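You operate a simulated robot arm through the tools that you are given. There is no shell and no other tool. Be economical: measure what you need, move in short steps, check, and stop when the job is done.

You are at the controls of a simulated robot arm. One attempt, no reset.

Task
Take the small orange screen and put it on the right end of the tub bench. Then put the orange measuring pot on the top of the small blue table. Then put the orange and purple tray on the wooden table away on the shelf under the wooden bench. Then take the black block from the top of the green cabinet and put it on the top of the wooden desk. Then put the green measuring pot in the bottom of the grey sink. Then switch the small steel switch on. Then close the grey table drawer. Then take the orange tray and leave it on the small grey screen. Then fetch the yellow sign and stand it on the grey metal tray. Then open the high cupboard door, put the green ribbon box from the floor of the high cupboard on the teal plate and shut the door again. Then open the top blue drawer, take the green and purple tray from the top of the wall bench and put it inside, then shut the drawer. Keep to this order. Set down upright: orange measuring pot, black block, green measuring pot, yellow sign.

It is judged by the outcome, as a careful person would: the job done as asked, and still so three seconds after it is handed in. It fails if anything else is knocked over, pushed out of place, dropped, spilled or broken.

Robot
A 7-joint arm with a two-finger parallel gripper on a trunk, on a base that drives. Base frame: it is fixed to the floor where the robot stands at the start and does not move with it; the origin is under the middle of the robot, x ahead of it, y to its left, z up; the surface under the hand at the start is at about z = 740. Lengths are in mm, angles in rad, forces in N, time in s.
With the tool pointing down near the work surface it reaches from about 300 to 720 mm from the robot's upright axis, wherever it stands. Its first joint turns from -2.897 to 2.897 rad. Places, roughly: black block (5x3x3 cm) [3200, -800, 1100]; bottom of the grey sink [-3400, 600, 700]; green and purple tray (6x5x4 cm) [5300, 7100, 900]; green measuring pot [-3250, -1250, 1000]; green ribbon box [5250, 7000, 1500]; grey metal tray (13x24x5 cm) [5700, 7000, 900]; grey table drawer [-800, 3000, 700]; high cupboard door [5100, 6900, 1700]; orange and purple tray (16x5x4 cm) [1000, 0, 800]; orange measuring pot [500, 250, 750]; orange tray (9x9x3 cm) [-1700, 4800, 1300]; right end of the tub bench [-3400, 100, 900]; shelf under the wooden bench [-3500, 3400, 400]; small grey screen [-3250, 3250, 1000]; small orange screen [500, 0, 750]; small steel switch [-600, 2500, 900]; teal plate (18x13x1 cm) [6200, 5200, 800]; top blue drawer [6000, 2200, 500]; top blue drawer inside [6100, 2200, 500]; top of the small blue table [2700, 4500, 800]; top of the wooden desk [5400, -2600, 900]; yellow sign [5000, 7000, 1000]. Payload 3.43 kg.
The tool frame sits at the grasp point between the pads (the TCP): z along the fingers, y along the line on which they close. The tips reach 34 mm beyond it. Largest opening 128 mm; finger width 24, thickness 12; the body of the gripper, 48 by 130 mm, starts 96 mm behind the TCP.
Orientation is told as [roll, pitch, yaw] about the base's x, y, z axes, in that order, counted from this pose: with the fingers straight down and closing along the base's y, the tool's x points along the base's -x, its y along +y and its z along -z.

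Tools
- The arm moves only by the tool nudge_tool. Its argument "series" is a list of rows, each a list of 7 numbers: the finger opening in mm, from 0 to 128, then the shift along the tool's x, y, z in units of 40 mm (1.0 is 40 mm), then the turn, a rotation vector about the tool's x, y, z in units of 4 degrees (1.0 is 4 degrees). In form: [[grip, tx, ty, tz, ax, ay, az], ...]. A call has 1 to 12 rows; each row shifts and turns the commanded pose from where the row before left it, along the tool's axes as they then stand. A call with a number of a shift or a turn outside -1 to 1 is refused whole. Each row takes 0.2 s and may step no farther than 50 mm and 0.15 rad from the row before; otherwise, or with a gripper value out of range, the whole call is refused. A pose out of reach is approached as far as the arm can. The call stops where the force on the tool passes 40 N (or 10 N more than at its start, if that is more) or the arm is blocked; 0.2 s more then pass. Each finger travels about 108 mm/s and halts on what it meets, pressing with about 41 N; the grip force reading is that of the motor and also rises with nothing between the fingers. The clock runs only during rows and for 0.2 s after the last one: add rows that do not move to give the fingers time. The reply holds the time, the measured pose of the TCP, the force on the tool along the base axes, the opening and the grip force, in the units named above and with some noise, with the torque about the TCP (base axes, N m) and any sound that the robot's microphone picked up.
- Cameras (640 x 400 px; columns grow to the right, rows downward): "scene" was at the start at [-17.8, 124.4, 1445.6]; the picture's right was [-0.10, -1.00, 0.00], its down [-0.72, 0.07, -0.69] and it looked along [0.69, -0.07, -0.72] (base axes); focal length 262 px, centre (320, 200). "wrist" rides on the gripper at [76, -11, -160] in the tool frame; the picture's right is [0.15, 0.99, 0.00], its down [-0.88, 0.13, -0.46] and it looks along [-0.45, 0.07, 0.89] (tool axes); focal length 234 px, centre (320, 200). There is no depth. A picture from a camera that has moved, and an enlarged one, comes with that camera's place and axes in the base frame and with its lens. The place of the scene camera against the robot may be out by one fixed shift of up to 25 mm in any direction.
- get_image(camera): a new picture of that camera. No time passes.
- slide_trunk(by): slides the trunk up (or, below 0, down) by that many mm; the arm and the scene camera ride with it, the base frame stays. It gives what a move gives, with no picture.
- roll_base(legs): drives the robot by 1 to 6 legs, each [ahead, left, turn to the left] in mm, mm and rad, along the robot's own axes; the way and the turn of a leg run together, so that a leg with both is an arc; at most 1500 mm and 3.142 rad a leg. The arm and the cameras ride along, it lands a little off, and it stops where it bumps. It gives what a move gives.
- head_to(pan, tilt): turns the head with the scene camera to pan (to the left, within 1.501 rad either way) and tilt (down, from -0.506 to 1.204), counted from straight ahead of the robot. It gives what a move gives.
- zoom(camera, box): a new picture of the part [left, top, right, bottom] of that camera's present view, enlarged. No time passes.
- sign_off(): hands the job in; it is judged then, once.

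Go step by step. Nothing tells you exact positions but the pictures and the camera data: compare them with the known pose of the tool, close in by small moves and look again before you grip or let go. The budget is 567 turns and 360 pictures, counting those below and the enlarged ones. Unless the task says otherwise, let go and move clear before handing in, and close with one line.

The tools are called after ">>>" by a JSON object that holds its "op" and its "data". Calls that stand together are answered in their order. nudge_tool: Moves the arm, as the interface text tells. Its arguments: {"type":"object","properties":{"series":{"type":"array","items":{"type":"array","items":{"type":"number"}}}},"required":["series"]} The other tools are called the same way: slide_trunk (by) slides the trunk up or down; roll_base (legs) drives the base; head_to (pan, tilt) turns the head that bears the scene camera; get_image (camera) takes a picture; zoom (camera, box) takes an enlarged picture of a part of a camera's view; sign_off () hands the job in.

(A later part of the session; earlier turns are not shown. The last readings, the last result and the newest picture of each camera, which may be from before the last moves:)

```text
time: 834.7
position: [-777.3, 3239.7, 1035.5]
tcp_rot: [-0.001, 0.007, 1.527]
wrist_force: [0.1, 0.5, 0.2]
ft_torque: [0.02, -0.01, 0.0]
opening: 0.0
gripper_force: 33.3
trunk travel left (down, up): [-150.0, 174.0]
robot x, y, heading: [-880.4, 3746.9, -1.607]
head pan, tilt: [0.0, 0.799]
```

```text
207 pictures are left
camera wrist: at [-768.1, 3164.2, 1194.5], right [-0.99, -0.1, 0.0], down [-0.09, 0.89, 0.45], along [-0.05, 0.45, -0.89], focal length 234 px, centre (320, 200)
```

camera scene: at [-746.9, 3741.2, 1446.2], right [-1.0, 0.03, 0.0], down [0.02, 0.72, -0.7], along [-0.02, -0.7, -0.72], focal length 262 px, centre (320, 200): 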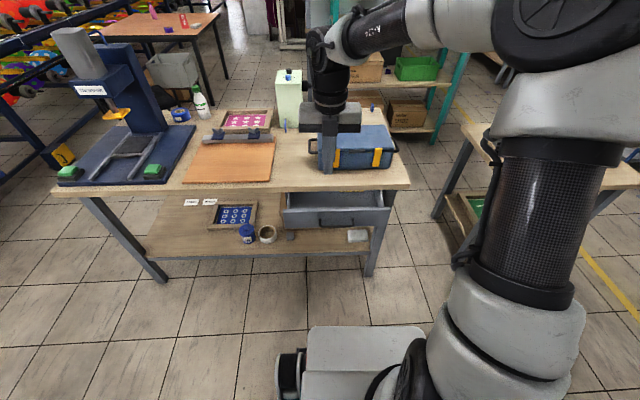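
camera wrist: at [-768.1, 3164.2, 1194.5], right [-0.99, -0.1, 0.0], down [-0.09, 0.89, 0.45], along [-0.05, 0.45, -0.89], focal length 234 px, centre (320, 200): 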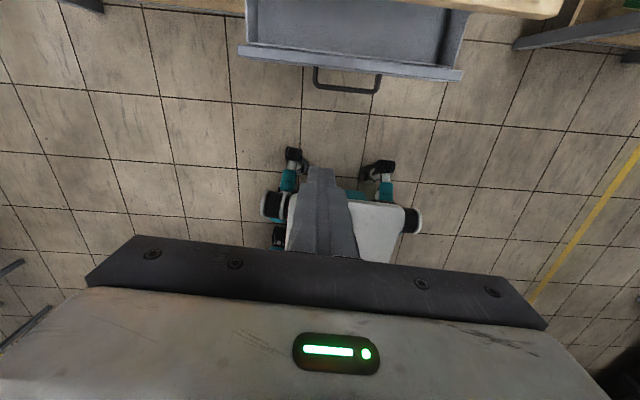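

Drawer front at y≈3132, handle near x≈-815. I'll push on the face beside the handle with tilted closed fingertips: lower trunk, tilt, shift.

>>> {"op": "slide_trunk", "data": {"by": -150}}

>>> {"op": "nudge_tool", "data": {"series": [[0, 0, -0.6, 0, 0, 1, 0], [0, 0, -0.6, 0, 0, 1, 0], [0, 0, 0, 0, 0, 1, 0], [0, 0, 0, 0, 0, 1, 0], [0, 0, 0, 0, 0, 1, 0], [0, 0, 0, 0, 0, 1, 0], [0, 0, 0, 0, 0, 1, 0], [0, 0, 0, 0, 0, 1, 0], [0, 0, 0, 0, 0, 1, 0], [0, 0, 0, 0, 0, 1, 0], [0, 0, 0, 0, 0, 1, 0], [0, 0, 0, 0, 0, 1, 0]]}}

>>> {"op": "nudge_tool", "data": {"series": [[0, 0, 0, 0, 0, 1, 0], [0, 0, 0, 0, 0, 1, 0], [0, -0.87, 0, 0.5, 0, 0, 0], [0, -0.87, 0, 0.5, 0, 0, 0], [0, -0.87, 0, 0.5, 0, 0, 0], [0, -0.8, 0, 0.45, 0, 0, 0], [0, 0, 0, 0, 0, 0, 0]]}}

>>> {"op": "get_image", "data": {"camera": "wrist"}}

>>> {"op": "get_image", "data": {"camera": "scene"}}

```text
time: 836.4
position: [-776.8, 3240.3, 884.2]
tcp_rot: [0.0, 0.008, 1.526]
wrist_force: [0.6, 0.0, -0.7]
ft_torque: [0.0, 0.01, 0.0]
opening: 0.1
gripper_force: 32.8
trunk travel left (down, up): [0.0, 324.0]
robot x, y, heading: [-875.6, 3743.1, -1.607]
head pan, tilt: [0.0, 0.799]
```

```text
time: 839.0
position: [-729.0, 3237.5, 885.8]
tcp_rot: [-0.002, 0.844, 1.523]
wrist_force: [-0.6, 0.3, -0.3]
ft_torque: [0.03, 0.01, -0.02]
opening: 0.0
gripper_force: 32.9
trunk travel left (down, up): [0.0, 324.0]
robot x, y, heading: [-882.2, 3742.4, -1.6]
head pan, tilt: [0.0, 0.799]
```

```text
time: 840.6
position: [-729.2, 3248.1, 728.6]
tcp_rot: [-0.002, 0.985, 1.524]
wrist_force: [-0.4, 0.5, -0.8]
ft_torque: [0.04, -0.03, 0.01]
opening: 0.0
gripper_force: 32.5
trunk travel left (down, up): [0.0, 324.0]
robot x, y, heading: [-877.8, 3742.8, -1.605]
head pan, tilt: [0.0, 0.799]
```

```text
206 pictures are left
camera wrist: at [-712.6, 3337.4, 879.5], right [-0.99, -0.04, 0.12], down [-0.09, 0.87, -0.48], along [-0.09, -0.49, -0.87], focal length 234 px, centre (320, 200)
```

wrist: 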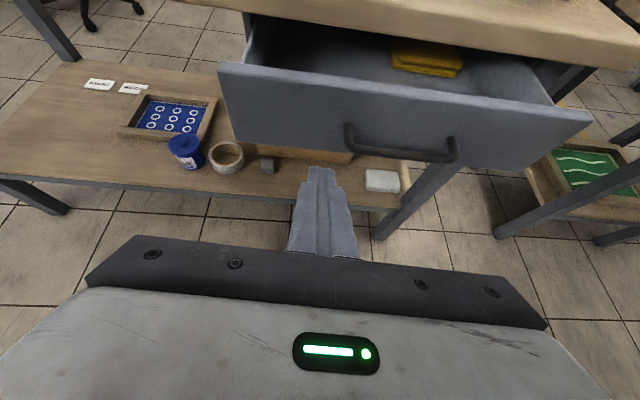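

```text
205 pictures are left
camera scene: at [-747.0, 3741.2, 1296.2], right [-1.0, 0.04, 0.0], down [0.03, 0.72, -0.7], along [-0.02, -0.7, -0.72], focal length 262 px, centre (320, 200)
```

scene: 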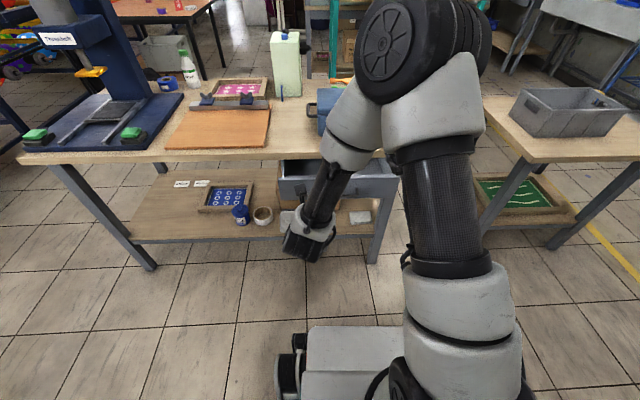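

Fingertips are level with the drawer face, beside the handle. Pushing forward in small steps until it stops.

>>> {"op": "nudge_tool", "data": {"series": [[0, 0.4, 0, 0.62, 0, 0, 0], [0, 0.4, 0, 0.62, 0, 0, 0], [0, 0.28, 0, 0.42, 0, 0, 0], [0, 0.11, 0, 0.17, 0, 0, 0], [0, 0.11, 0, 0.17, 0, 0, 0], [0, 0.11, 0, 0.17, 0, 0, 0], [0, 0.11, 0, 0.17, 0, 0, 0], [0, 0, 0, 0, 0, 0, 0]]}}

>>> {"op": "get_image", "data": {"camera": "wrist"}}

```text
time: 842.4
position: [-733.7, 3137.1, 727.3]
tcp_rot: [-0.002, 0.983, 1.522]
wrist_force: [0.4, -0.1, 0.3]
ft_torque: [0.01, -0.02, 0.0]
opening: 0.0
gripper_force: 33.0
trunk travel left (down, up): [0.0, 324.0]
robot x, y, heading: [-877.1, 3746.8, -1.602]
head pan, tilt: [0.0, 0.799]
```

```text
204 pictures are left
camera wrist: at [-717.2, 3226.7, 878.0], right [-0.99, -0.04, 0.12], down [-0.09, 0.87, -0.48], along [-0.09, -0.49, -0.87], focal length 234 px, centre (320, 200)
```

wrist: 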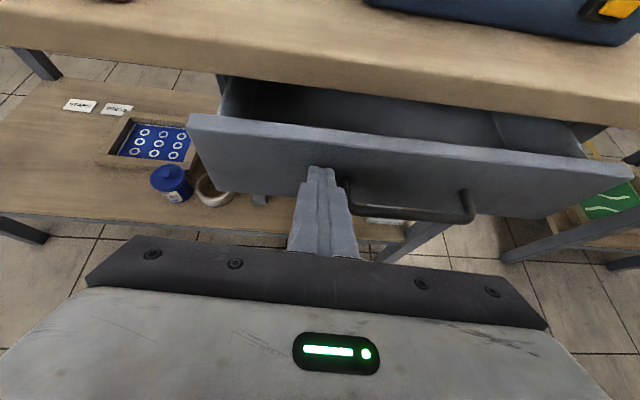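

The drawer is moving freely. Continuing to push until it stops.

>>> {"op": "nudge_tool", "data": {"series": [[0, 0.11, 0, 0.17, 0, 0, 0], [0, 0.11, 0, 0.17, 0, 0, 0], [0, 0.11, 0, 0.17, 0, 0, 0], [0, 0.11, 0, 0.17, 0, 0, 0], [0, 0.11, 0, 0.17, 0, 0, 0], [0, 0.11, 0, 0.17, 0, 0, 0], [0, 0.11, 0, 0.17, 0, 0, 0], [0, 0, 0, 0, 0, 0, 0]]}}

>>> {"op": "get_image", "data": {"camera": "wrist"}}

```text
time: 844.2
position: [-737.0, 3079.4, 726.6]
tcp_rot: [-0.003, 0.985, 1.524]
wrist_force: [-0.7, 0.7, -0.4]
ft_torque: [0.0, -0.05, -0.01]
opening: 0.0
gripper_force: 33.1
trunk travel left (down, up): [0.0, 324.0]
robot x, y, heading: [-877.0, 3742.1, -1.603]
head pan, tilt: [0.0, 0.799]
```

```text
203 pictures are left
camera wrist: at [-720.6, 3169.8, 876.9], right [-0.99, -0.04, 0.12], down [-0.09, 0.87, -0.48], along [-0.09, -0.49, -0.87], focal length 234 px, centre (320, 200)
```

wrist: 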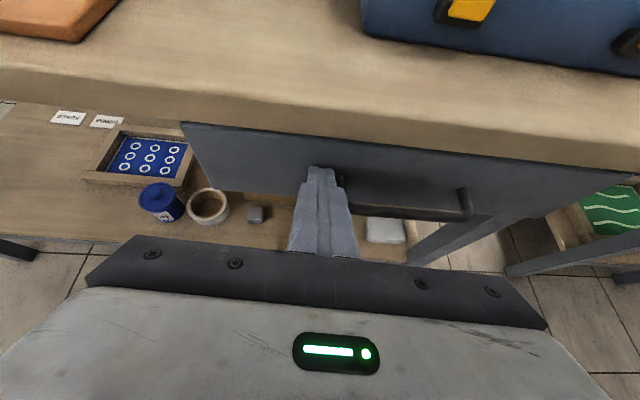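

>>> {"op": "nudge_tool", "data": {"series": [[0, 0.11, 0, 0.17, 0, 0, 0], [0, 0.11, 0, 0.17, 0, 0, 0], [0, 0.11, 0, 0.17, 0, 0, 0], [0, 0.11, 0, 0.17, 0, 0, 0], [0, 0.11, 0, 0.17, 0, 0, 0], [0, 0, 0, 0, 0, 0, 0]]}}

>>> {"op": "get_image", "data": {"camera": "wrist"}}

```text
time: 844.8
position: [-736.7, 3070.1, 723.8]
tcp_rot: [-0.002, 0.974, 1.525]
wrist_force: [-1.1, 13.6, 5.5]
ft_torque: [-0.07, 0.0, -0.02]
opening: 0.0
gripper_force: 33.3
trunk travel left (down, up): [0.0, 324.0]
robot x, y, heading: [-878.0, 3745.9, -1.601]
head pan, tilt: [0.0, 0.799]
stopped in row 3: the force on the tool passed its limit at 54 N (the readings are from after the stop); the commanded pose is now the measured one
```

```text
202 pictures are left
camera wrist: at [-720.2, 3158.5, 875.1], right [-0.99, -0.04, 0.12], down [-0.09, 0.88, -0.47], along [-0.09, -0.48, -0.87], focal length 234 px, centre (320, 200)
```

wrist: 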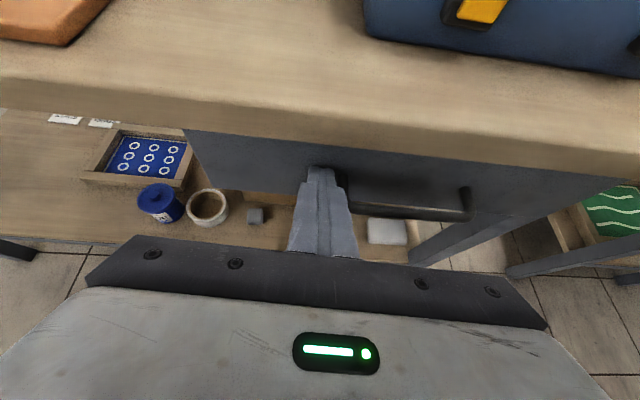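

Drawer is closed (firm stop). Retreating and restoring the arm.

>>> {"op": "nudge_tool", "data": {"series": [[0, -0.5, 0, -0.75, 0, 0, 0], [0, -0.5, 0, -0.75, 0, 0, 0], [0, -0.5, 0, -0.75, 0, 0, 0], [0, 0, 0, 0, 0, -1, 0], [0, 0, 0, 0, 0, -1, 0], [0, 0, 0, 0, 0, -1, 0], [0, 0, 0, 0, 0, -1, 0], [0, 0, 0, 0, 0, -1, 0], [0, 0, 0, 0, 0, -1, 0], [0, 0, 0, 0, 0, -1, 0], [0, 0, 0, 0, 0, -1, 0], [0, 0, 0, 0, 0, -1, 0]]}}

>>> {"op": "nudge_tool", "data": {"series": [[0, 0, 0, 0, 0, -1, 0], [0, 0, 0, 0, 0, -1, 0], [0, 0, 0, 0, 0, -1, 0], [0, 0, 0, 0, 0, -1, 0], [0, 0, 0, 0, 0, -0.9, 0], [0, 0, 0, -0.8, 0, 0, 0], [0, 0, 0, -0.8, 0, 0, 0], [0, 0, 0, -0.8, 0, 0, 0], [0, 0, 0, 0, 0, 0, 0]]}}

>>> {"op": "slide_trunk", "data": {"by": 150}}

>>> {"op": "get_image", "data": {"camera": "scene"}}

```text
time: 847.4
position: [-731.3, 3176.9, 724.6]
tcp_rot: [-0.002, 0.346, 1.526]
wrist_force: [0.7, 0.3, -0.1]
ft_torque: [-0.04, 0.01, 0.04]
opening: 0.0
gripper_force: 32.8
trunk travel left (down, up): [0.0, 324.0]
robot x, y, heading: [-883.5, 3747.8, -1.606]
head pan, tilt: [0.0, 0.799]
```

```text
time: 849.4
position: [-733.0, 3175.5, 820.5]
tcp_rot: [0.001, 0.003, 1.526]
wrist_force: [-0.5, -1.2, 0.9]
ft_torque: [0.01, -0.01, -0.02]
opening: 0.1
gripper_force: 33.0
trunk travel left (down, up): [0.0, 324.0]
robot x, y, heading: [-875.0, 3743.4, -1.606]
head pan, tilt: [0.0, 0.799]
```

```text
time: 851.2
position: [-733.7, 3174.7, 971.5]
tcp_rot: [0.0, 0.002, 1.526]
wrist_force: [0.8, -0.6, 0.6]
ft_torque: [-0.03, 0.0, 0.01]
opening: 0.0
gripper_force: 33.2
trunk travel left (down, up): [-150.0, 174.0]
robot x, y, heading: [-882.1, 3747.8, -1.604]
head pan, tilt: [0.0, 0.799]
```

```text
201 pictures are left
camera scene: at [-747.0, 3741.7, 1446.1], right [-1.0, 0.03, 0.0], down [0.03, 0.72, -0.7], along [-0.02, -0.7, -0.72], focal length 262 px, centre (320, 200)
```

scene: 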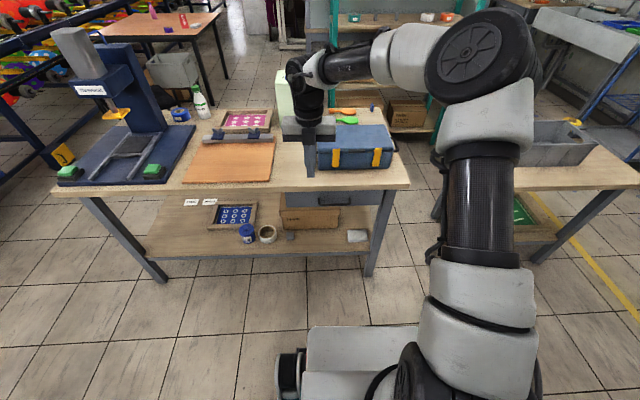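

Drawer confirmed shut. Turning north toward the shelf rack that holds the orange tray.

>>> {"op": "roll_base", "data": {"legs": [[0, 0, -1.57], [0, 0, -1.535], [0, 800, 0]]}}

>>> {"op": "slide_trunk", "data": {"by": 174}}

>>> {"op": "head_to", "data": {"pan": 0.1, "tilt": 0.35}}

>>> {"op": "get_image", "data": {"camera": "scene"}}

```text
time: 859.0
position: [-1116.6, 4284.9, 970.5]
tcp_rot: [-0.029, -0.001, -1.468]
wrist_force: [-1.1, 0.9, -0.3]
ft_torque: [0.02, 0.05, -0.02]
opening: 0.2
gripper_force: 32.6
trunk travel left (down, up): [-150.0, 174.0]
robot x, y, heading: [-877.1, 3745.2, 1.668]
head pan, tilt: [0.0, 0.799]
stopped in leg 2: the force on the tool passed its limit at 51 N (the readings are from after the stop); the commanded pose is now the measured one
```

```text
time: 860.9
position: [-1116.6, 4283.9, 1144.7]
tcp_rot: [-0.028, -0.001, -1.467]
wrist_force: [0.0, 0.2, 0.1]
ft_torque: [0.0, 0.01, -0.01]
opening: 0.1
gripper_force: 33.7
trunk travel left (down, up): [-324.0, 0.0]
robot x, y, heading: [-879.3, 3742.3, 1.665]
head pan, tilt: [0.0, 0.799]
```

```text
time: 861.8
position: [-1116.4, 4284.4, 1145.1]
tcp_rot: [-0.027, -0.001, -1.469]
wrist_force: [0.1, 0.2, -0.7]
ft_torque: [0.03, 0.04, 0.03]
opening: 0.0
gripper_force: 32.9
trunk travel left (down, up): [-324.0, 0.0]
robot x, y, heading: [-875.2, 3744.2, 1.672]
head pan, tilt: [0.099, 0.351]
```

```text
200 pictures are left
camera scene: at [-1036.5, 3725.4, 1659.8], right [0.98, 0.2, 0.0], down [0.07, -0.34, -0.94], along [-0.18, 0.92, -0.34], focal length 262 px, centre (320, 200)
```

scene: 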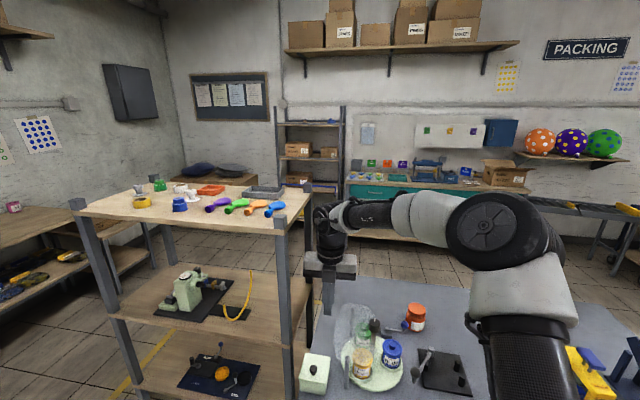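

The hand touched something during the turn (51 N) near the left end of the grey-topped table. Checking what.

>>> {"op": "zoom", "data": {"camera": "scene", "box": [280, 250, 480, 400]}}

>>> {"op": "get_image", "data": {"camera": "wrist"}}

```text
2.67 times, centred on (380, 325) of scene
camera zoom: at [-1036.5, 3725.4, 1659.8], right [0.98, 0.2, 0.0], down [0.07, -0.34, -0.94], along [-0.18, 0.92, -0.34], focal length 699 px, centre (160, -133)
```

zoom: 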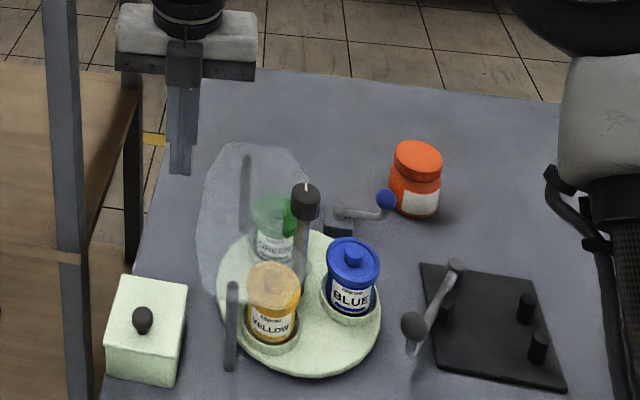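

```text
198 pictures are left
camera wrist: at [-1129.8, 4358.6, 1304.1], right [0.97, 0.25, -0.03], down [0.23, -0.86, 0.45], along [0.09, -0.45, -0.89], focal length 234 px, centre (320, 200)
```

wrist: 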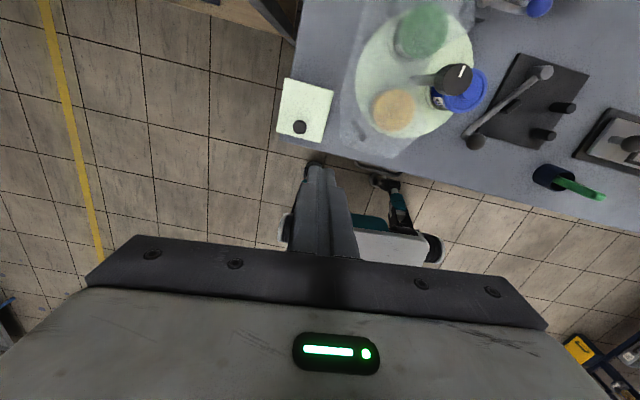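

It was the carousel's clear guard at the table's front; everything looks in place. Raising the hand high before moving toward the shelf (top ≈1270, tray ≈[-1726, 4717]).

>>> {"op": "nudge_tool", "data": {"series": [[0, 0, 0, -0.9, 0.4, 0, 0], [0, 0, 0, -0.9, 0, 0, 0], [0, 0, 0, -0.9, 0, 0, 0], [0, 0, 0, -0.9, 0, 0, 0], [0, 0, 0, -0.9, 0, 0, 0], [0, 0, 0, -0.9, 0, 0, 0], [0, 0, 0, -0.9, 0, 0, 0], [0, 0, 0, 0, 0, 0, 0]]}}

>>> {"op": "roll_base", "data": {"legs": [[0, 600, -0.1]]}}

>>> {"op": "get_image", "data": {"camera": "scene"}}

>>> {"op": "get_image", "data": {"camera": "wrist"}}

```text
time: 863.6
position: [-1103.9, 4284.2, 1398.3]
tcp_rot: [-0.056, -0.001, -1.467]
wrist_force: [1.0, 0.5, -0.5]
ft_torque: [-0.02, 0.04, 0.0]
opening: 0.0
gripper_force: 32.5
trunk travel left (down, up): [-324.0, 0.0]
robot x, y, heading: [-884.7, 3744.3, 1.673]
head pan, tilt: [0.099, 0.351]
```

```text
time: 869.9
position: [-1659.6, 4272.3, 1397.5]
tcp_rot: [-0.055, -0.002, -1.56]
wrist_force: [0.2, 0.0, 0.4]
ft_torque: [-0.01, 0.02, 0.01]
opening: 0.2
gripper_force: 33.2
trunk travel left (down, up): [-324.0, 0.0]
robot x, y, heading: [-1488.3, 3712.5, 1.572]
head pan, tilt: [0.099, 0.351]
```

```text
197 pictures are left
camera scene: at [-1644.2, 3708.2, 1659.8], right [0.99, 0.1, 0.0], down [0.04, -0.34, -0.94], along [-0.1, 0.93, -0.34], focal length 262 px, centre (320, 200)
```

scene: 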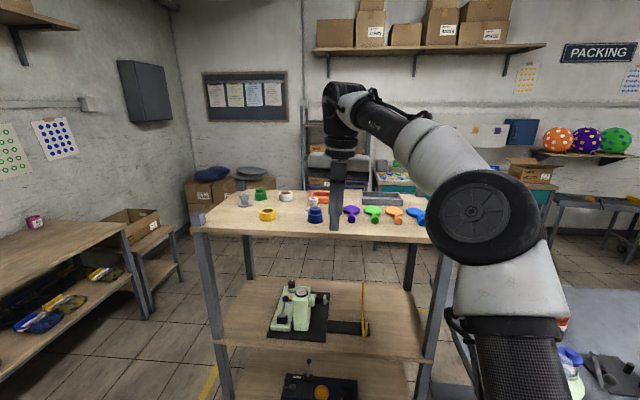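

```text
196 pictures are left
camera wrist: at [-1661.9, 4347.8, 1556.7], right [0.99, 0.16, -0.05], down [0.16, -0.88, 0.45], along [0.02, -0.45, -0.89], focal length 234 px, centre (320, 200)
```

wrist: 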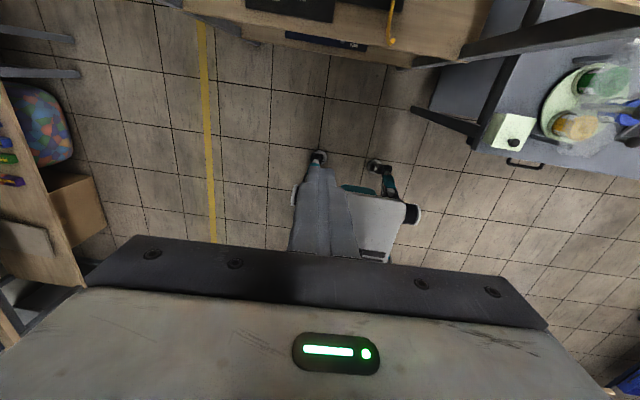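

>>> {"op": "nudge_tool", "data": {"series": [[60, 0, 0, -0.8, -0.8, 0, 0], [100, 0, 0, -0.8, 0, 0, 0], [120, 0, 0, 0, 0, 0, 0]]}}

>>> {"op": "roll_base", "data": {"legs": [[390, 60, 0]]}}

>>> {"op": "get_image", "data": {"camera": "wrist"}}

>>> {"op": "get_image", "data": {"camera": "scene"}}

```text
time: 870.7
position: [-1656.0, 4272.0, 1428.9]
tcp_rot: [0.0, -0.001, -1.56]
wrist_force: [-0.6, 0.9, 0.3]
ft_torque: [-0.01, 0.0, -0.01]
opening: 120.1
gripper_force: 0.0
out of reach, approached as far as the arm can: row 2
trunk travel left (down, up): [-324.0, 0.0]
robot x, y, heading: [-1482.2, 3717.1, 1.576]
head pan, tilt: [0.099, 0.351]
```

```text
time: 873.2
position: [-1715.0, 4674.7, 1428.8]
tcp_rot: [0.0, -0.001, -1.568]
wrist_force: [-0.4, 0.5, 0.3]
ft_torque: [0.01, -0.05, 0.0]
opening: 119.9
gripper_force: 0.0
trunk travel left (down, up): [-324.0, 0.0]
robot x, y, heading: [-1549.7, 4114.1, 1.567]
head pan, tilt: [0.099, 0.351]
```

```text
195 pictures are left
camera wrist: at [-1723.9, 4750.4, 1587.5], right [0.99, 0.15, 0.0], down [0.13, -0.88, 0.46], along [0.07, -0.45, -0.89], focal length 234 px, centre (320, 200)
```

wrist: 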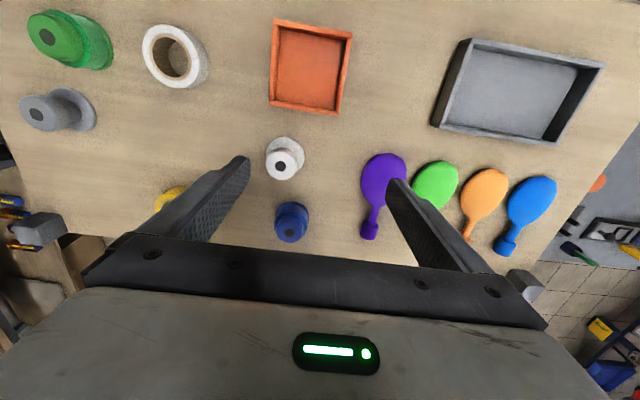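

```text
194 pictures are left
camera scene: at [-1704.7, 4111.2, 1659.8], right [1.0, 0.1, 0.0], down [0.03, -0.34, -0.94], along [-0.09, 0.93, -0.34], focal length 262 px, centre (320, 200)
```

scene: 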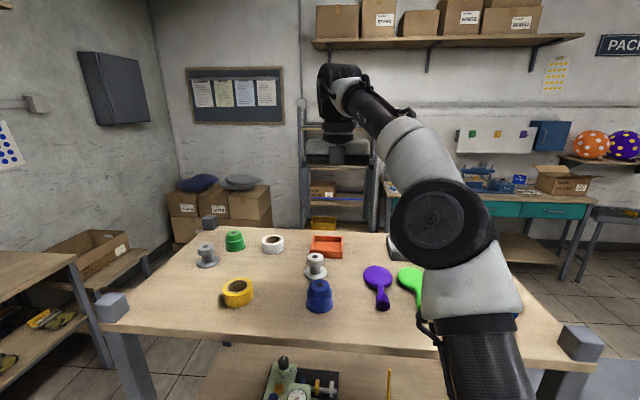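

Orange tray at ≈[-1736, 4763], top z≈1280, squared to the axes. Moving the open hand over it.

>>> {"op": "nudge_tool", "data": {"series": [[120, 0.73, -0.18, 0, 0, 0, 0], [120, 0.73, -0.17, 0, 0, 0, 0], [120, 0.73, -0.17, 0, 0, 0, 0], [120, 0, 0, 0.8, 0, 0, 0], [120, 0, 0, 0, 0, 0, 0]]}}

>>> {"op": "get_image", "data": {"camera": "wrist"}}

```text
time: 874.5
position: [-1713.8, 4674.9, 1397.2]
tcp_rot: [0.0, -0.002, -1.568]
wrist_force: [-0.3, -0.4, -0.3]
ft_torque: [0.01, -0.02, -0.01]
opening: 120.0
gripper_force: 0.1
out of reach, approached as far as the arm can: row 1, 2, 3
trunk travel left (down, up): [-324.0, 0.0]
robot x, y, heading: [-1545.3, 4115.6, 1.563]
head pan, tilt: [0.099, 0.351]
```

```text
193 pictures are left
camera wrist: at [-1723.9, 4750.2, 1556.4], right [0.99, 0.15, 0.0], down [0.13, -0.88, 0.46], along [0.07, -0.45, -0.89], focal length 234 px, centre (320, 200)
```

wrist: 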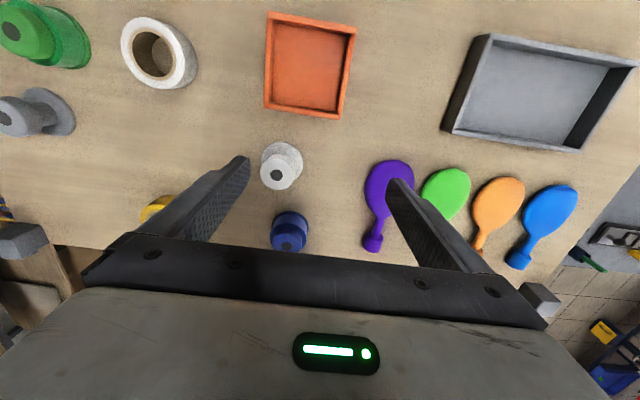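

>>> {"op": "nudge_tool", "data": {"series": [[120, 0.5, -0.18, 0, 0, 0, 0], [120, 0.5, -0.17, 0, 0, 0, 0], [120, 0.5, -0.17, 0, 0, 0, 0], [120, 0, 0, 0, 0, 0, 0]]}}

```text
time: 875.5
position: [-1722.9, 4704.8, 1397.7]
tcp_rot: [-0.001, 0.0, -1.566]
wrist_force: [-0.7, -0.4, 0.0]
ft_torque: [-0.03, -0.02, -0.02]
opening: 120.1
gripper_force: 0.1
out of reach, approached as far as the arm can: row 2, 3
trunk travel left (down, up): [-324.0, 0.0]
robot x, y, heading: [-1551.3, 4115.6, 1.57]
head pan, tilt: [0.099, 0.351]
```

Near the reach limit; stepping the base left so the tray is straight ahead.

>>> {"op": "roll_base", "data": {"legs": [[20, 150, 0]]}}

>>> {"op": "nudge_tool", "data": {"series": [[120, 0, 0.85, 0, 0, 0, 0], [120, 0, 0.85, 0, 0, 0, 0], [120, 0, 0.85, 0, 0, 0, 0], [120, 0, 0.85, 0, 0, 0, 0], [120, 0.5, 0, 0.2, 0, 0, 0], [120, 0.4, 0, 0.2, 0, 0, 0], [120, 0, 0, 0, 0, 0, 0]]}}

>>> {"op": "get_image", "data": {"camera": "wrist"}}

```text
time: 877.5
position: [-1873.5, 4722.3, 1398.3]
tcp_rot: [0.001, 0.0, -1.566]
wrist_force: [-0.2, -0.1, 0.5]
ft_torque: [0.0, 0.0, 0.0]
opening: 120.3
gripper_force: 0.0
trunk travel left (down, up): [-324.0, 0.0]
robot x, y, heading: [-1697.0, 4131.7, 1.568]
head pan, tilt: [0.099, 0.351]
```

```text
time: 879.1
position: [-1735.5, 4758.9, 1382.4]
tcp_rot: [0.001, 0.001, -1.567]
wrist_force: [-0.1, -0.6, -0.1]
ft_torque: [0.01, -0.04, 0.0]
opening: 120.2
gripper_force: 0.0
trunk travel left (down, up): [-324.0, 0.0]
robot x, y, heading: [-1699.7, 4132.0, 1.571]
head pan, tilt: [0.099, 0.351]
```

```text
192 pictures are left
camera wrist: at [-1746.8, 4834.4, 1540.0], right [0.99, 0.15, 0.0], down [0.13, -0.88, 0.46], along [0.07, -0.45, -0.89], focal length 234 px, centre (320, 200)
```

wrist: 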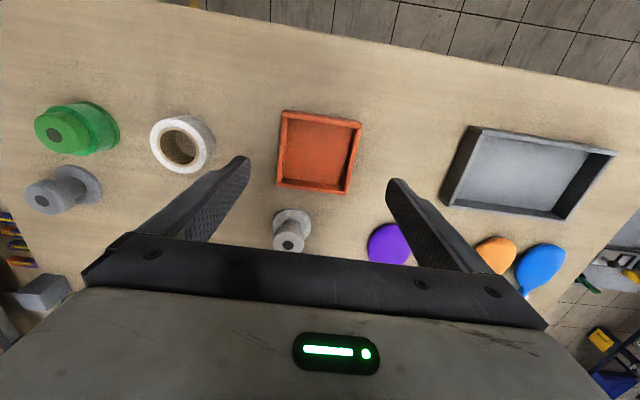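

>>> {"op": "nudge_tool", "data": {"series": [[120, 0.1, -0.03, 0.6, 0, 0, 0], [120, 0, 0, 0.7, 0, 0, 0], [120, 0, 0, 0.6, 0, 0, 0], [120, 0, 0, 0.3, 0, 0, 0], [120, 0, 0, 0, 0, 0, 0]]}}

>>> {"op": "get_image", "data": {"camera": "wrist"}}

```text
time: 880.3
position: [-1737.2, 4762.8, 1294.3]
tcp_rot: [0.0, 0.002, -1.567]
wrist_force: [-0.6, 1.9, 8.3]
ft_torque: [0.01, -0.2, 0.16]
opening: 120.3
gripper_force: 0.1
trunk travel left (down, up): [-324.0, 0.0]
robot x, y, heading: [-1697.8, 4136.7, 1.572]
head pan, tilt: [0.099, 0.351]
```

```text
191 pictures are left
camera wrist: at [-1748.6, 4838.2, 1453.0], right [0.99, 0.15, 0.0], down [0.14, -0.88, 0.45], along [0.07, -0.45, -0.89], focal length 234 px, centre (320, 200)
```

wrist: 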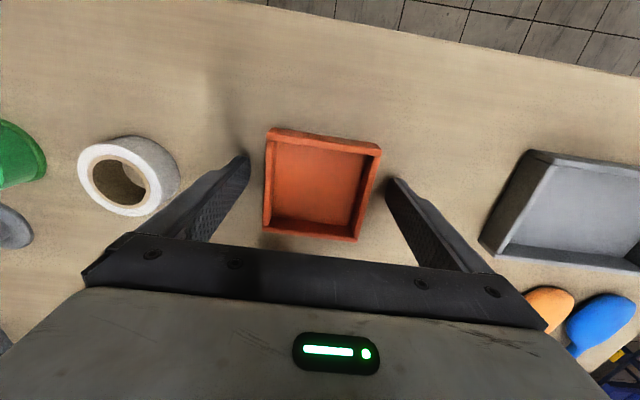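

>>> {"op": "nudge_tool", "data": {"series": [[110, 0, 0, -0.1, 0, 0, 0], [95, 0, 0, 0, 0, 0, 0], [80, 0, 0, 0, 0, 0, 0], [60, 0, 0, 0, 0, 0, 0], [60, 0, 0, 0, 0, 0, 0]]}}

```text
time: 881.5
position: [-1738.8, 4763.6, 1296.8]
tcp_rot: [0.0, 0.0, -1.565]
wrist_force: [0.3, 0.3, 0.7]
ft_torque: [0.02, 0.01, -0.02]
opening: 85.9
gripper_force: 41.2
trunk travel left (down, up): [-324.0, 0.0]
robot x, y, heading: [-1694.1, 4134.5, 1.574]
head pan, tilt: [0.099, 0.351]
```

Gripped at 86 mm. Lifting and backing away.

>>> {"op": "nudge_tool", "data": {"series": [[50, 0, 0, -0.4, 0, 0, 0], [50, 0, 0, -0.7, 0, 0, 0], [50, 0, 0, -0.7, 0, 0, 0], [50, 0, 0, -0.4, 0, 0, 0], [50, 0, 0, 0, 0, 0, 0]]}}

>>> {"op": "get_image", "data": {"camera": "wrist"}}

```text
time: 882.7
position: [-1740.6, 4762.2, 1377.5]
tcp_rot: [-0.001, 0.0, -1.566]
wrist_force: [-1.1, -0.4, -0.6]
ft_torque: [-0.01, -0.02, 0.0]
opening: 85.9
gripper_force: 41.1
out of reach, approached as far as the arm can: row 4
trunk travel left (down, up): [-324.0, 0.0]
robot x, y, heading: [-1698.2, 4135.4, 1.573]
head pan, tilt: [0.099, 0.351]
```

```text
190 pictures are left
camera wrist: at [-1750.3, 4837.5, 1536.9], right [0.99, 0.15, 0.0], down [0.14, -0.88, 0.46], along [0.07, -0.45, -0.89], focal length 234 px, centre (320, 200)
```

wrist: 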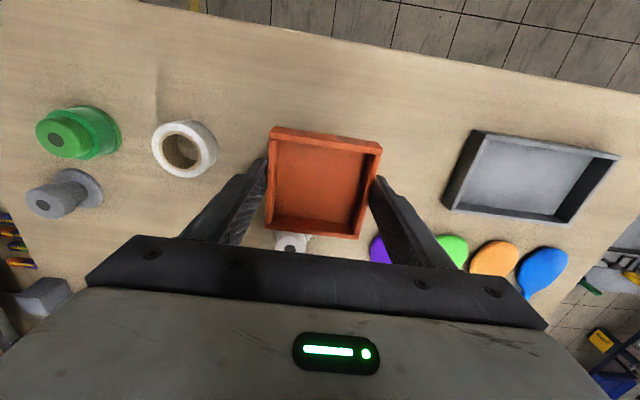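

A spool on the way is nearly as high as the tray, so I shift right 120 mm first, then back out.

>>> {"op": "roll_base", "data": {"legs": [[0, -120, 0], [-500, 0, 0]]}}

>>> {"op": "get_image", "data": {"camera": "scene"}}

```text
time: 884.8
position: [-1617.5, 4763.5, 1378.7]
tcp_rot: [0.003, 0.0, -1.567]
wrist_force: [-0.7, 0.3, -0.9]
ft_torque: [-0.06, -0.03, 0.0]
opening: 85.6
gripper_force: 40.8
trunk travel left (down, up): [-324.0, 0.0]
robot x, y, heading: [-1576.6, 4135.6, 1.57]
head pan, tilt: [0.099, 0.351]
stopped in leg 1: the robot was blocked; the commanded pose is now the measured one
```

```text
189 pictures are left
camera scene: at [-1732.2, 4127.6, 1659.8], right [1.0, 0.1, 0.0], down [0.03, -0.34, -0.94], along [-0.09, 0.93, -0.34], focal length 262 px, centre (320, 200)
```

scene: 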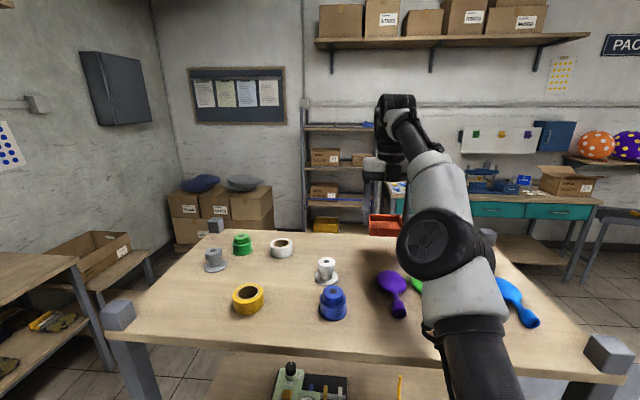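

>>> {"op": "roll_base", "data": {"legs": [[-500, 0, 0]]}}

>>> {"op": "slide_trunk", "data": {"by": -174}}

>>> {"op": "get_image", "data": {"camera": "scene"}}

```text
time: 887.7
position: [-1621.3, 4261.6, 1377.9]
tcp_rot: [-0.001, 0.003, -1.56]
wrist_force: [-0.7, -1.1, -0.2]
ft_torque: [-0.01, -0.04, -0.01]
opening: 85.3
gripper_force: 41.2
trunk travel left (down, up): [-324.0, 0.0]
robot x, y, heading: [-1572.5, 3633.8, 1.582]
head pan, tilt: [0.099, 0.351]
```

```text
time: 889.6
position: [-1620.8, 4261.6, 1204.6]
tcp_rot: [0.0, 0.002, -1.561]
wrist_force: [-0.6, 0.0, -0.4]
ft_torque: [0.04, 0.01, -0.06]
opening: 85.9
gripper_force: 41.2
trunk travel left (down, up): [-150.0, 174.0]
robot x, y, heading: [-1571.2, 3631.5, 1.576]
head pan, tilt: [0.099, 0.351]
```

```text
188 pictures are left
camera scene: at [-1730.9, 3627.0, 1485.9], right [0.99, 0.11, 0.0], down [0.04, -0.34, -0.94], along [-0.1, 0.93, -0.34], focal length 262 px, centre (320, 200)
```

scene: 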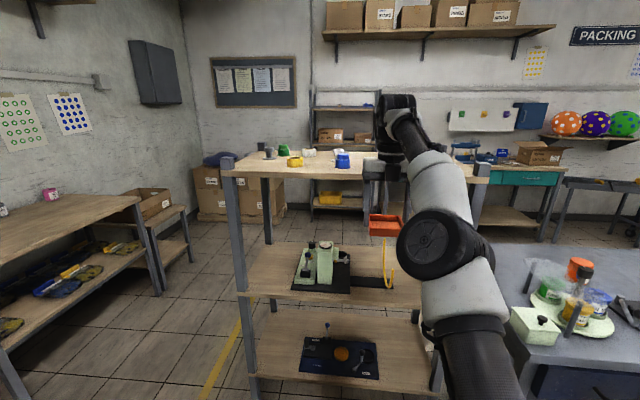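

Tray carried level. Retracting, turning west, and driving to the wooden bench with the screens.

>>> {"op": "nudge_tool", "data": {"series": [[50, -0.85, 0, 0.3, 0, 0, 0], [50, -0.85, 0, 0.3, 0, 0, 0], [50, -0.85, 0, 0.3, 0, 0, 0], [50, -0.6, 0, 0.3, 0, 0, 0], [50, 0, 0, 0, 0, 0, 0]]}}

>>> {"op": "roll_base", "data": {"legs": [[0, 0, 1.566], [1000, 0, 0], [80, 300, 0]]}}

>>> {"op": "head_to", "data": {"pan": 0.1, "tilt": 0.65}}

>>> {"op": "get_image", "data": {"camera": "scene"}}

>>> {"op": "get_image", "data": {"camera": "wrist"}}

```text
time: 890.8
position: [-1620.0, 4136.3, 1154.7]
tcp_rot: [-0.001, 0.003, -1.56]
wrist_force: [-0.8, -1.3, -0.1]
ft_torque: [0.01, -0.02, 0.01]
opening: 85.7
gripper_force: 41.2
trunk travel left (down, up): [-150.0, 174.0]
robot x, y, heading: [-1574.0, 3636.3, 1.579]
head pan, tilt: [0.099, 0.351]
```

```text
time: 903.1
position: [-3154.9, 3296.9, 1153.9]
tcp_rot: [-0.001, 0.0, -0.008]
wrist_force: [0.5, -0.1, -1.1]
ft_torque: [-0.02, 0.01, -0.02]
opening: 85.6
gripper_force: 41.1
trunk travel left (down, up): [-150.0, 174.0]
robot x, y, heading: [-2649.5, 3331.6, 3.126]
head pan, tilt: [0.099, 0.351]
```

```text
time: 903.9
position: [-3154.0, 3296.9, 1155.7]
tcp_rot: [0.001, -0.001, -0.011]
wrist_force: [0.5, 0.4, -0.4]
ft_torque: [-0.01, 0.02, -0.01]
opening: 85.9
gripper_force: 41.2
trunk travel left (down, up): [-150.0, 174.0]
robot x, y, heading: [-2648.8, 3333.8, 3.125]
head pan, tilt: [0.099, 0.649]
```

```text
187 pictures are left
camera scene: at [-2656.6, 3176.0, 1458.9], right [-0.09, 1.0, 0.0], down [0.6, 0.05, -0.8], along [-0.79, -0.07, -0.6], focal length 262 px, centre (320, 200)
```

scene: 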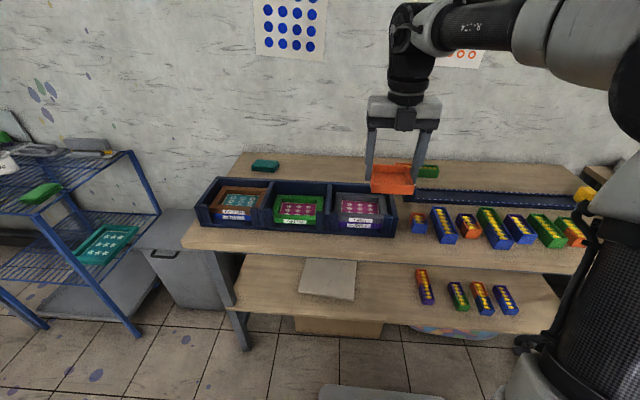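

```text
186 pictures are left
camera wrist: at [-3228.5, 3285.7, 1314.1], right [-0.14, 0.99, 0.0], down [0.88, 0.12, 0.46], along [0.45, 0.06, -0.89], focal length 234 px, centre (320, 200)
```

wrist: 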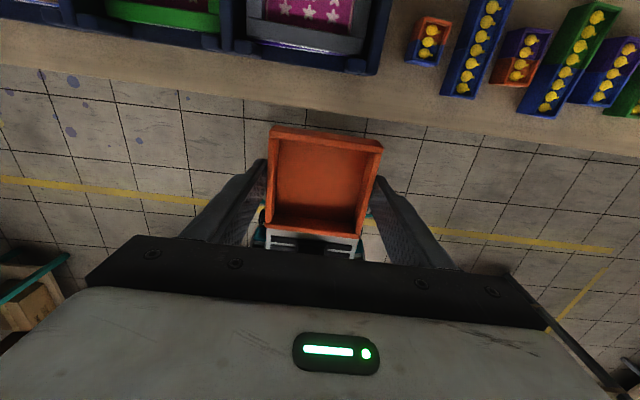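

The grey screen's bay is centred near [-3305, 3255]. Moving over it to measure precisely.

>>> {"op": "roll_base", "data": {"legs": [[130, 40, 0.016]]}}

>>> {"op": "get_image", "data": {"camera": "wrist"}}

>>> {"op": "get_image", "data": {"camera": "scene"}}

>>> {"op": "zoom", "data": {"camera": "scene", "box": [280, 140, 440, 260]}}

```text
time: 905.2
position: [-3282.6, 3250.2, 1155.6]
tcp_rot: [0.0, -0.001, 0.007]
wrist_force: [0.2, -0.1, -0.3]
ft_torque: [-0.03, 0.03, -0.01]
opening: 85.7
gripper_force: 41.0
trunk travel left (down, up): [-150.0, 174.0]
robot x, y, heading: [-2780.3, 3293.0, -3.142]
head pan, tilt: [0.099, 0.649]
```

```text
185 pictures are left
camera wrist: at [-3356.0, 3238.0, 1314.2], right [-0.15, 0.99, 0.0], down [0.88, 0.14, 0.46], along [0.45, 0.07, -0.89], focal length 234 px, centre (320, 200)
```

wrist: 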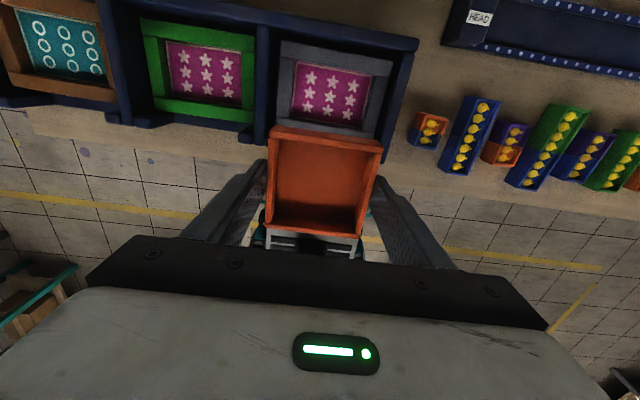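

```text
184 pictures are left
camera scene: at [-2782.6, 3136.8, 1458.8], right [-0.1, 0.99, 0.0], down [0.6, 0.06, -0.8], along [-0.79, -0.08, -0.6], focal length 262 px, centre (320, 200)
```

scene: 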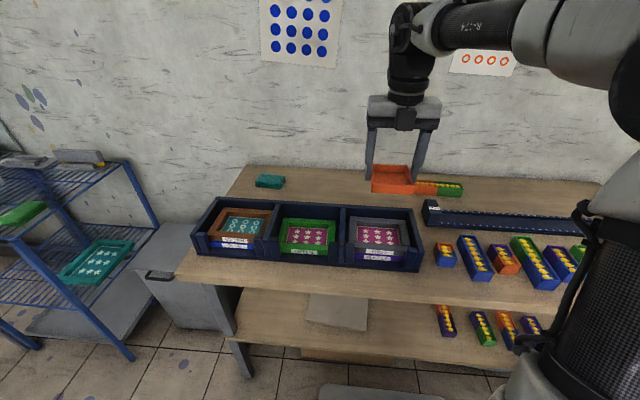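

```text
3.33 times, centred on (360, 200) of scene
camera zoom: at [-2782.6, 3136.8, 1458.8], right [-0.1, 0.99, 0.0], down [0.6, 0.06, -0.8], along [-0.79, -0.08, -0.6], focal length 873 px, centre (187, 200)
```

zoom: 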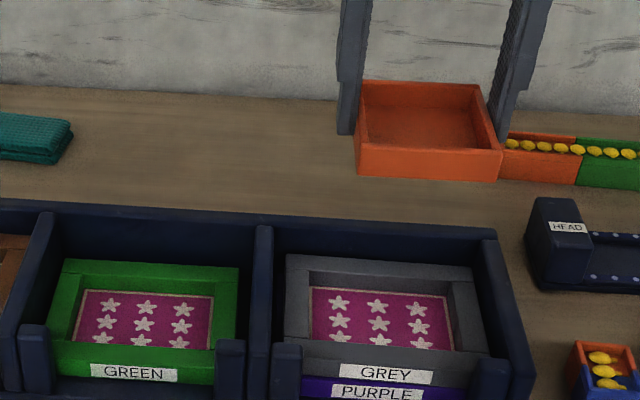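

The grey screen centre is ≈[-3342, 3252], top ≈930. The tray (86 mm) barely spans the frame's 84 mm opening, so I'll turn it about 20° so it rests securely across both bars. Moving over it.

>>> {"op": "nudge_tool", "data": {"series": [[50, 0.75, 0.05, 0, 0, 0, -1], [50, 0.75, 0, 0, 0, 0, 0], [50, 0, 0, 0, 0, 0, -1], [50, 0, 0, 0, 0, 0, -1], [50, 0, 0, 0, 0, 0, -1], [50, 0, 0, 0, 0, 0, -1], [50, 0, 0, 0.8, 0, 0, 0], [50, 0, 0, 0.8, 0, 0, 0], [50, 0, 0, 0.8, 0, 0, 0], [50, 0, 0, 0, 0, 0, 0]]}}

>>> {"op": "get_image", "data": {"camera": "wrist"}}

>>> {"op": "zoom", "data": {"camera": "scene", "box": [300, 140, 460, 280]}}

```text
time: 907.4
position: [-3340.4, 3249.7, 1060.6]
tcp_rot: [0.001, -0.001, 0.352]
wrist_force: [-0.3, 1.4, -1.0]
ft_torque: [0.02, -0.01, -0.06]
opening: 85.7
gripper_force: 41.5
trunk travel left (down, up): [-150.0, 174.0]
robot x, y, heading: [-2776.6, 3297.8, -3.136]
head pan, tilt: [0.099, 0.649]
```

```text
182 pictures are left
camera wrist: at [-3407.0, 3212.5, 1218.6], right [-0.48, 0.88, 0.0], down [0.78, 0.43, 0.46], along [0.4, 0.22, -0.89], focal length 234 px, centre (320, 200)
```

wrist: 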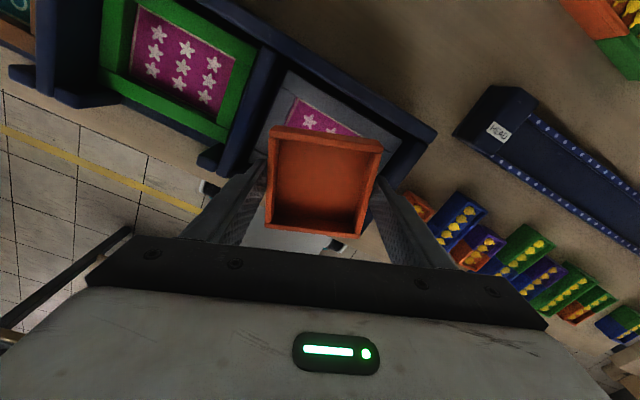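

```text
2.86 times, centred on (380, 210) of scene
camera zoom: at [-2782.7, 3136.8, 1458.8], right [-0.1, 0.99, 0.0], down [0.6, 0.06, -0.8], along [-0.79, -0.08, -0.6], focal length 748 px, centre (149, 171)
```

zoom: 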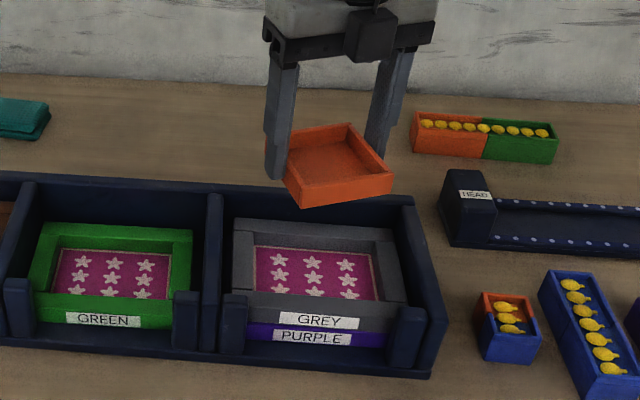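

>>> {"op": "nudge_tool", "data": {"series": [[50, 0, 0, 0.7, 0, 0, 0], [50, 0, 0, 0.6, 0, 0, 0], [50, 0, 0, 0.4, 0, 0, 0], [50, 0, 0, 0, 0, 0, 0]]}}

>>> {"op": "zoom", "data": {"camera": "scene", "box": [300, 140, 460, 280]}}

>>> {"op": "get_image", "data": {"camera": "wrist"}}

```text
time: 908.4
position: [-3340.5, 3249.5, 991.3]
tcp_rot: [0.002, -0.001, 0.356]
wrist_force: [0.6, 0.0, -0.2]
ft_torque: [0.01, 0.02, 0.02]
opening: 85.8
gripper_force: 40.9
trunk travel left (down, up): [-150.0, 174.0]
robot x, y, heading: [-2782.7, 3296.2, -3.145]
head pan, tilt: [0.099, 0.649]
```

```text
2.86 times, centred on (380, 210) of scene
camera zoom: at [-2782.7, 3136.8, 1458.8], right [-0.1, 0.99, 0.0], down [0.6, 0.06, -0.8], along [-0.79, -0.08, -0.6], focal length 748 px, centre (149, 171)
```

zoom: 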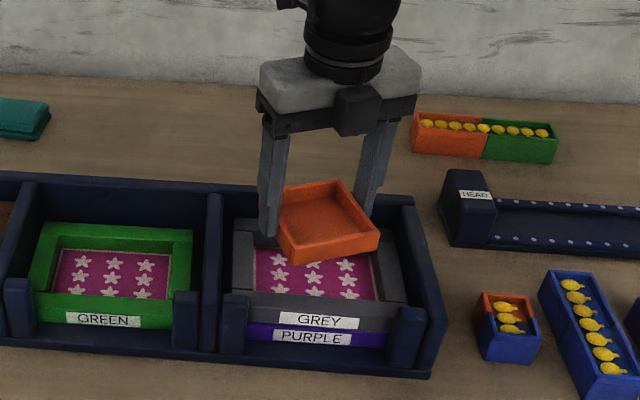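

```text
179 pictures are left
camera wrist: at [-3406.2, 3212.9, 1150.7], right [-0.48, 0.88, 0.0], down [0.78, 0.43, 0.46], along [0.4, 0.22, -0.89], focal length 234 px, centre (320, 200)
```

wrist: 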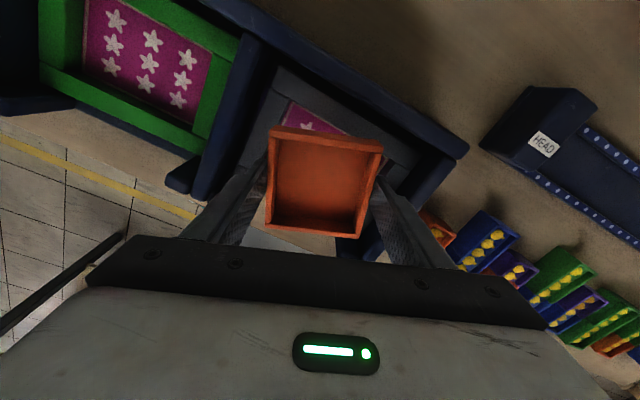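

>>> {"op": "nudge_tool", "data": {"series": [[50, -0.27, 0.09, 0, 0, 0, 0], [50, 0, 0, 0.15, 0, 0, 0], [50, 0, 0, 0.1, 0, 0, 0], [50, 0, 0, 0.1, 0, 0, 0], [50, 0, 0, 0.1, 0, 0, 0], [50, 0, 0, 0.1, 0, 0, 0], [50, 0, 0, 0, 0, 0, 0]]}}

```text
time: 910.0
position: [-3332.4, 3257.0, 969.9]
tcp_rot: [0.003, 0.001, 0.355]
wrist_force: [0.8, -0.1, -0.9]
ft_torque: [-0.01, 0.0, -0.01]
opening: 85.8
gripper_force: 41.4
trunk travel left (down, up): [-150.0, 174.0]
robot x, y, heading: [-2781.2, 3293.6, -3.14]
head pan, tilt: [0.099, 0.649]
```

>>> {"op": "nudge_tool", "data": {"series": [[50, 0, 0, 0.1, 0, 0, 0], [50, 0, 0, 0.1, 0, 0, 0], [50, 0, 0, 0.1, 0, 0, 0], [50, 0, 0, 0.1, 0, 0, 0], [50, 0, 0, 0.1, 0, 0, 0], [50, 0, 0, 0.1, 0, 0, 0], [50, 0, 0, 0, 0, 0, 0]]}}

>>> {"op": "zoom", "data": {"camera": "scene", "box": [320, 170, 440, 270]}}

```text
time: 911.6
position: [-3333.2, 3256.9, 945.4]
tcp_rot: [0.001, 0.002, 0.355]
wrist_force: [-0.2, 0.8, 4.9]
ft_torque: [-0.13, -0.33, 0.03]
opening: 85.9
gripper_force: 40.5
trunk travel left (down, up): [-150.0, 174.0]
robot x, y, heading: [-2779.1, 3294.4, -3.142]
head pan, tilt: [0.099, 0.649]
```

```text
4.00 times, centred on (380, 220) of scene
camera zoom: at [-2782.3, 3136.9, 1458.9], right [-0.1, 0.99, 0.0], down [0.6, 0.06, -0.8], along [-0.79, -0.08, -0.6], focal length 1048 px, centre (80, 120)
```

zoom: 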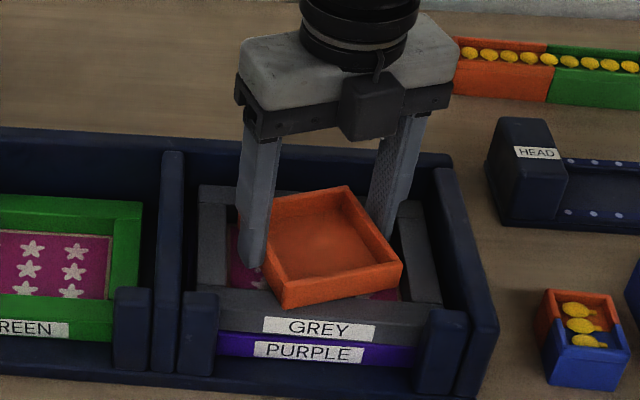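

>>> {"op": "nudge_tool", "data": {"series": [[50, 0, 0, 0.06, 0, 0, 0], [50, 0, 0, 0.05, 0, 0, 0], [50, 0, 0, 0, 0, 0, 0]]}}

```text
time: 912.4
position: [-3333.7, 3256.6, 943.3]
tcp_rot: [0.004, 0.007, 0.353]
wrist_force: [-2.8, 1.7, 34.1]
ft_torque: [0.06, 0.08, -0.02]
opening: 85.9
gripper_force: 40.8
trunk travel left (down, up): [-150.0, 174.0]
robot x, y, heading: [-2775.2, 3290.6, -3.141]
head pan, tilt: [0.099, 0.649]
```

Evenly seated. Releasing and rising.

>>> {"op": "nudge_tool", "data": {"series": [[50, 0, 0, -0.04, 0, 0, 0], [92, 0, 0, 0, 0, 0, 0], [102, 0, 0, 0, 0, 0, 0], [102, 0, 0, 0, 0, 0, 0], [102, 0, 0, -0.4, 0, 0, 0], [102, 0, 0, -0.8, 0, 0, 0], [102, 0, 0, -0.9, 0, 0, 0], [102, 0, 0, -0.9, 0, 0, 0], [102, 0, 0, 0, 0, 0, 0]]}}

>>> {"op": "get_image", "data": {"camera": "wrist"}}

>>> {"op": "zoom", "data": {"camera": "scene", "box": [320, 170, 440, 270]}}

```text
time: 914.4
position: [-3330.6, 3256.5, 1065.0]
tcp_rot: [0.0, -0.001, 0.353]
wrist_force: [-0.8, -0.8, -0.2]
ft_torque: [-0.02, 0.04, -0.02]
opening: 102.1
gripper_force: 0.1
trunk travel left (down, up): [-150.0, 174.0]
robot x, y, heading: [-2775.5, 3292.4, -3.138]
head pan, tilt: [0.099, 0.649]
```

```text
177 pictures are left
camera wrist: at [-3396.3, 3219.4, 1222.7], right [-0.48, 0.88, 0.0], down [0.78, 0.43, 0.46], along [0.4, 0.22, -0.89], focal length 234 px, centre (320, 200)
```

wrist: 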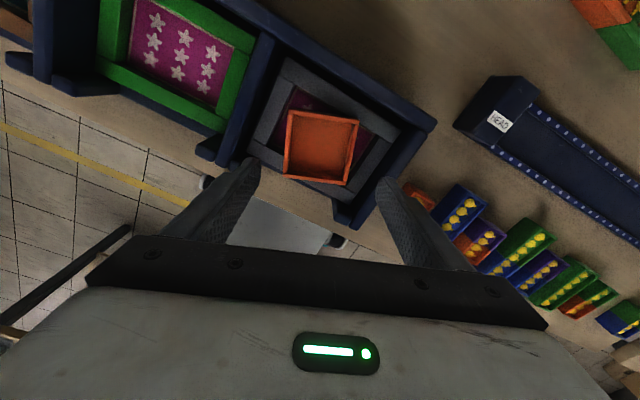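

```text
4.00 times, centred on (380, 220) of scene
camera zoom: at [-2782.5, 3136.8, 1458.8], right [-0.1, 0.99, 0.0], down [0.6, 0.06, -0.8], along [-0.79, -0.08, -0.6], focal length 1048 px, centre (80, 120)
```

zoom: 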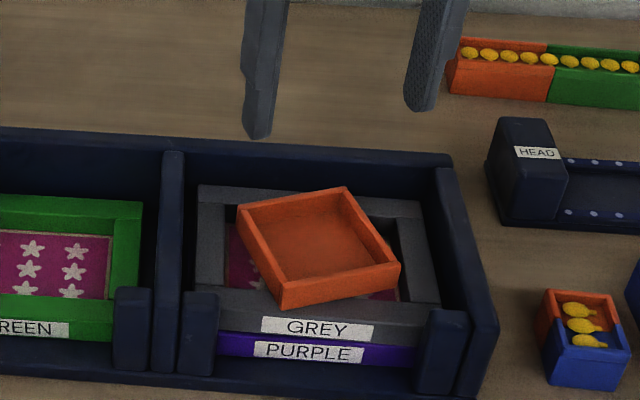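

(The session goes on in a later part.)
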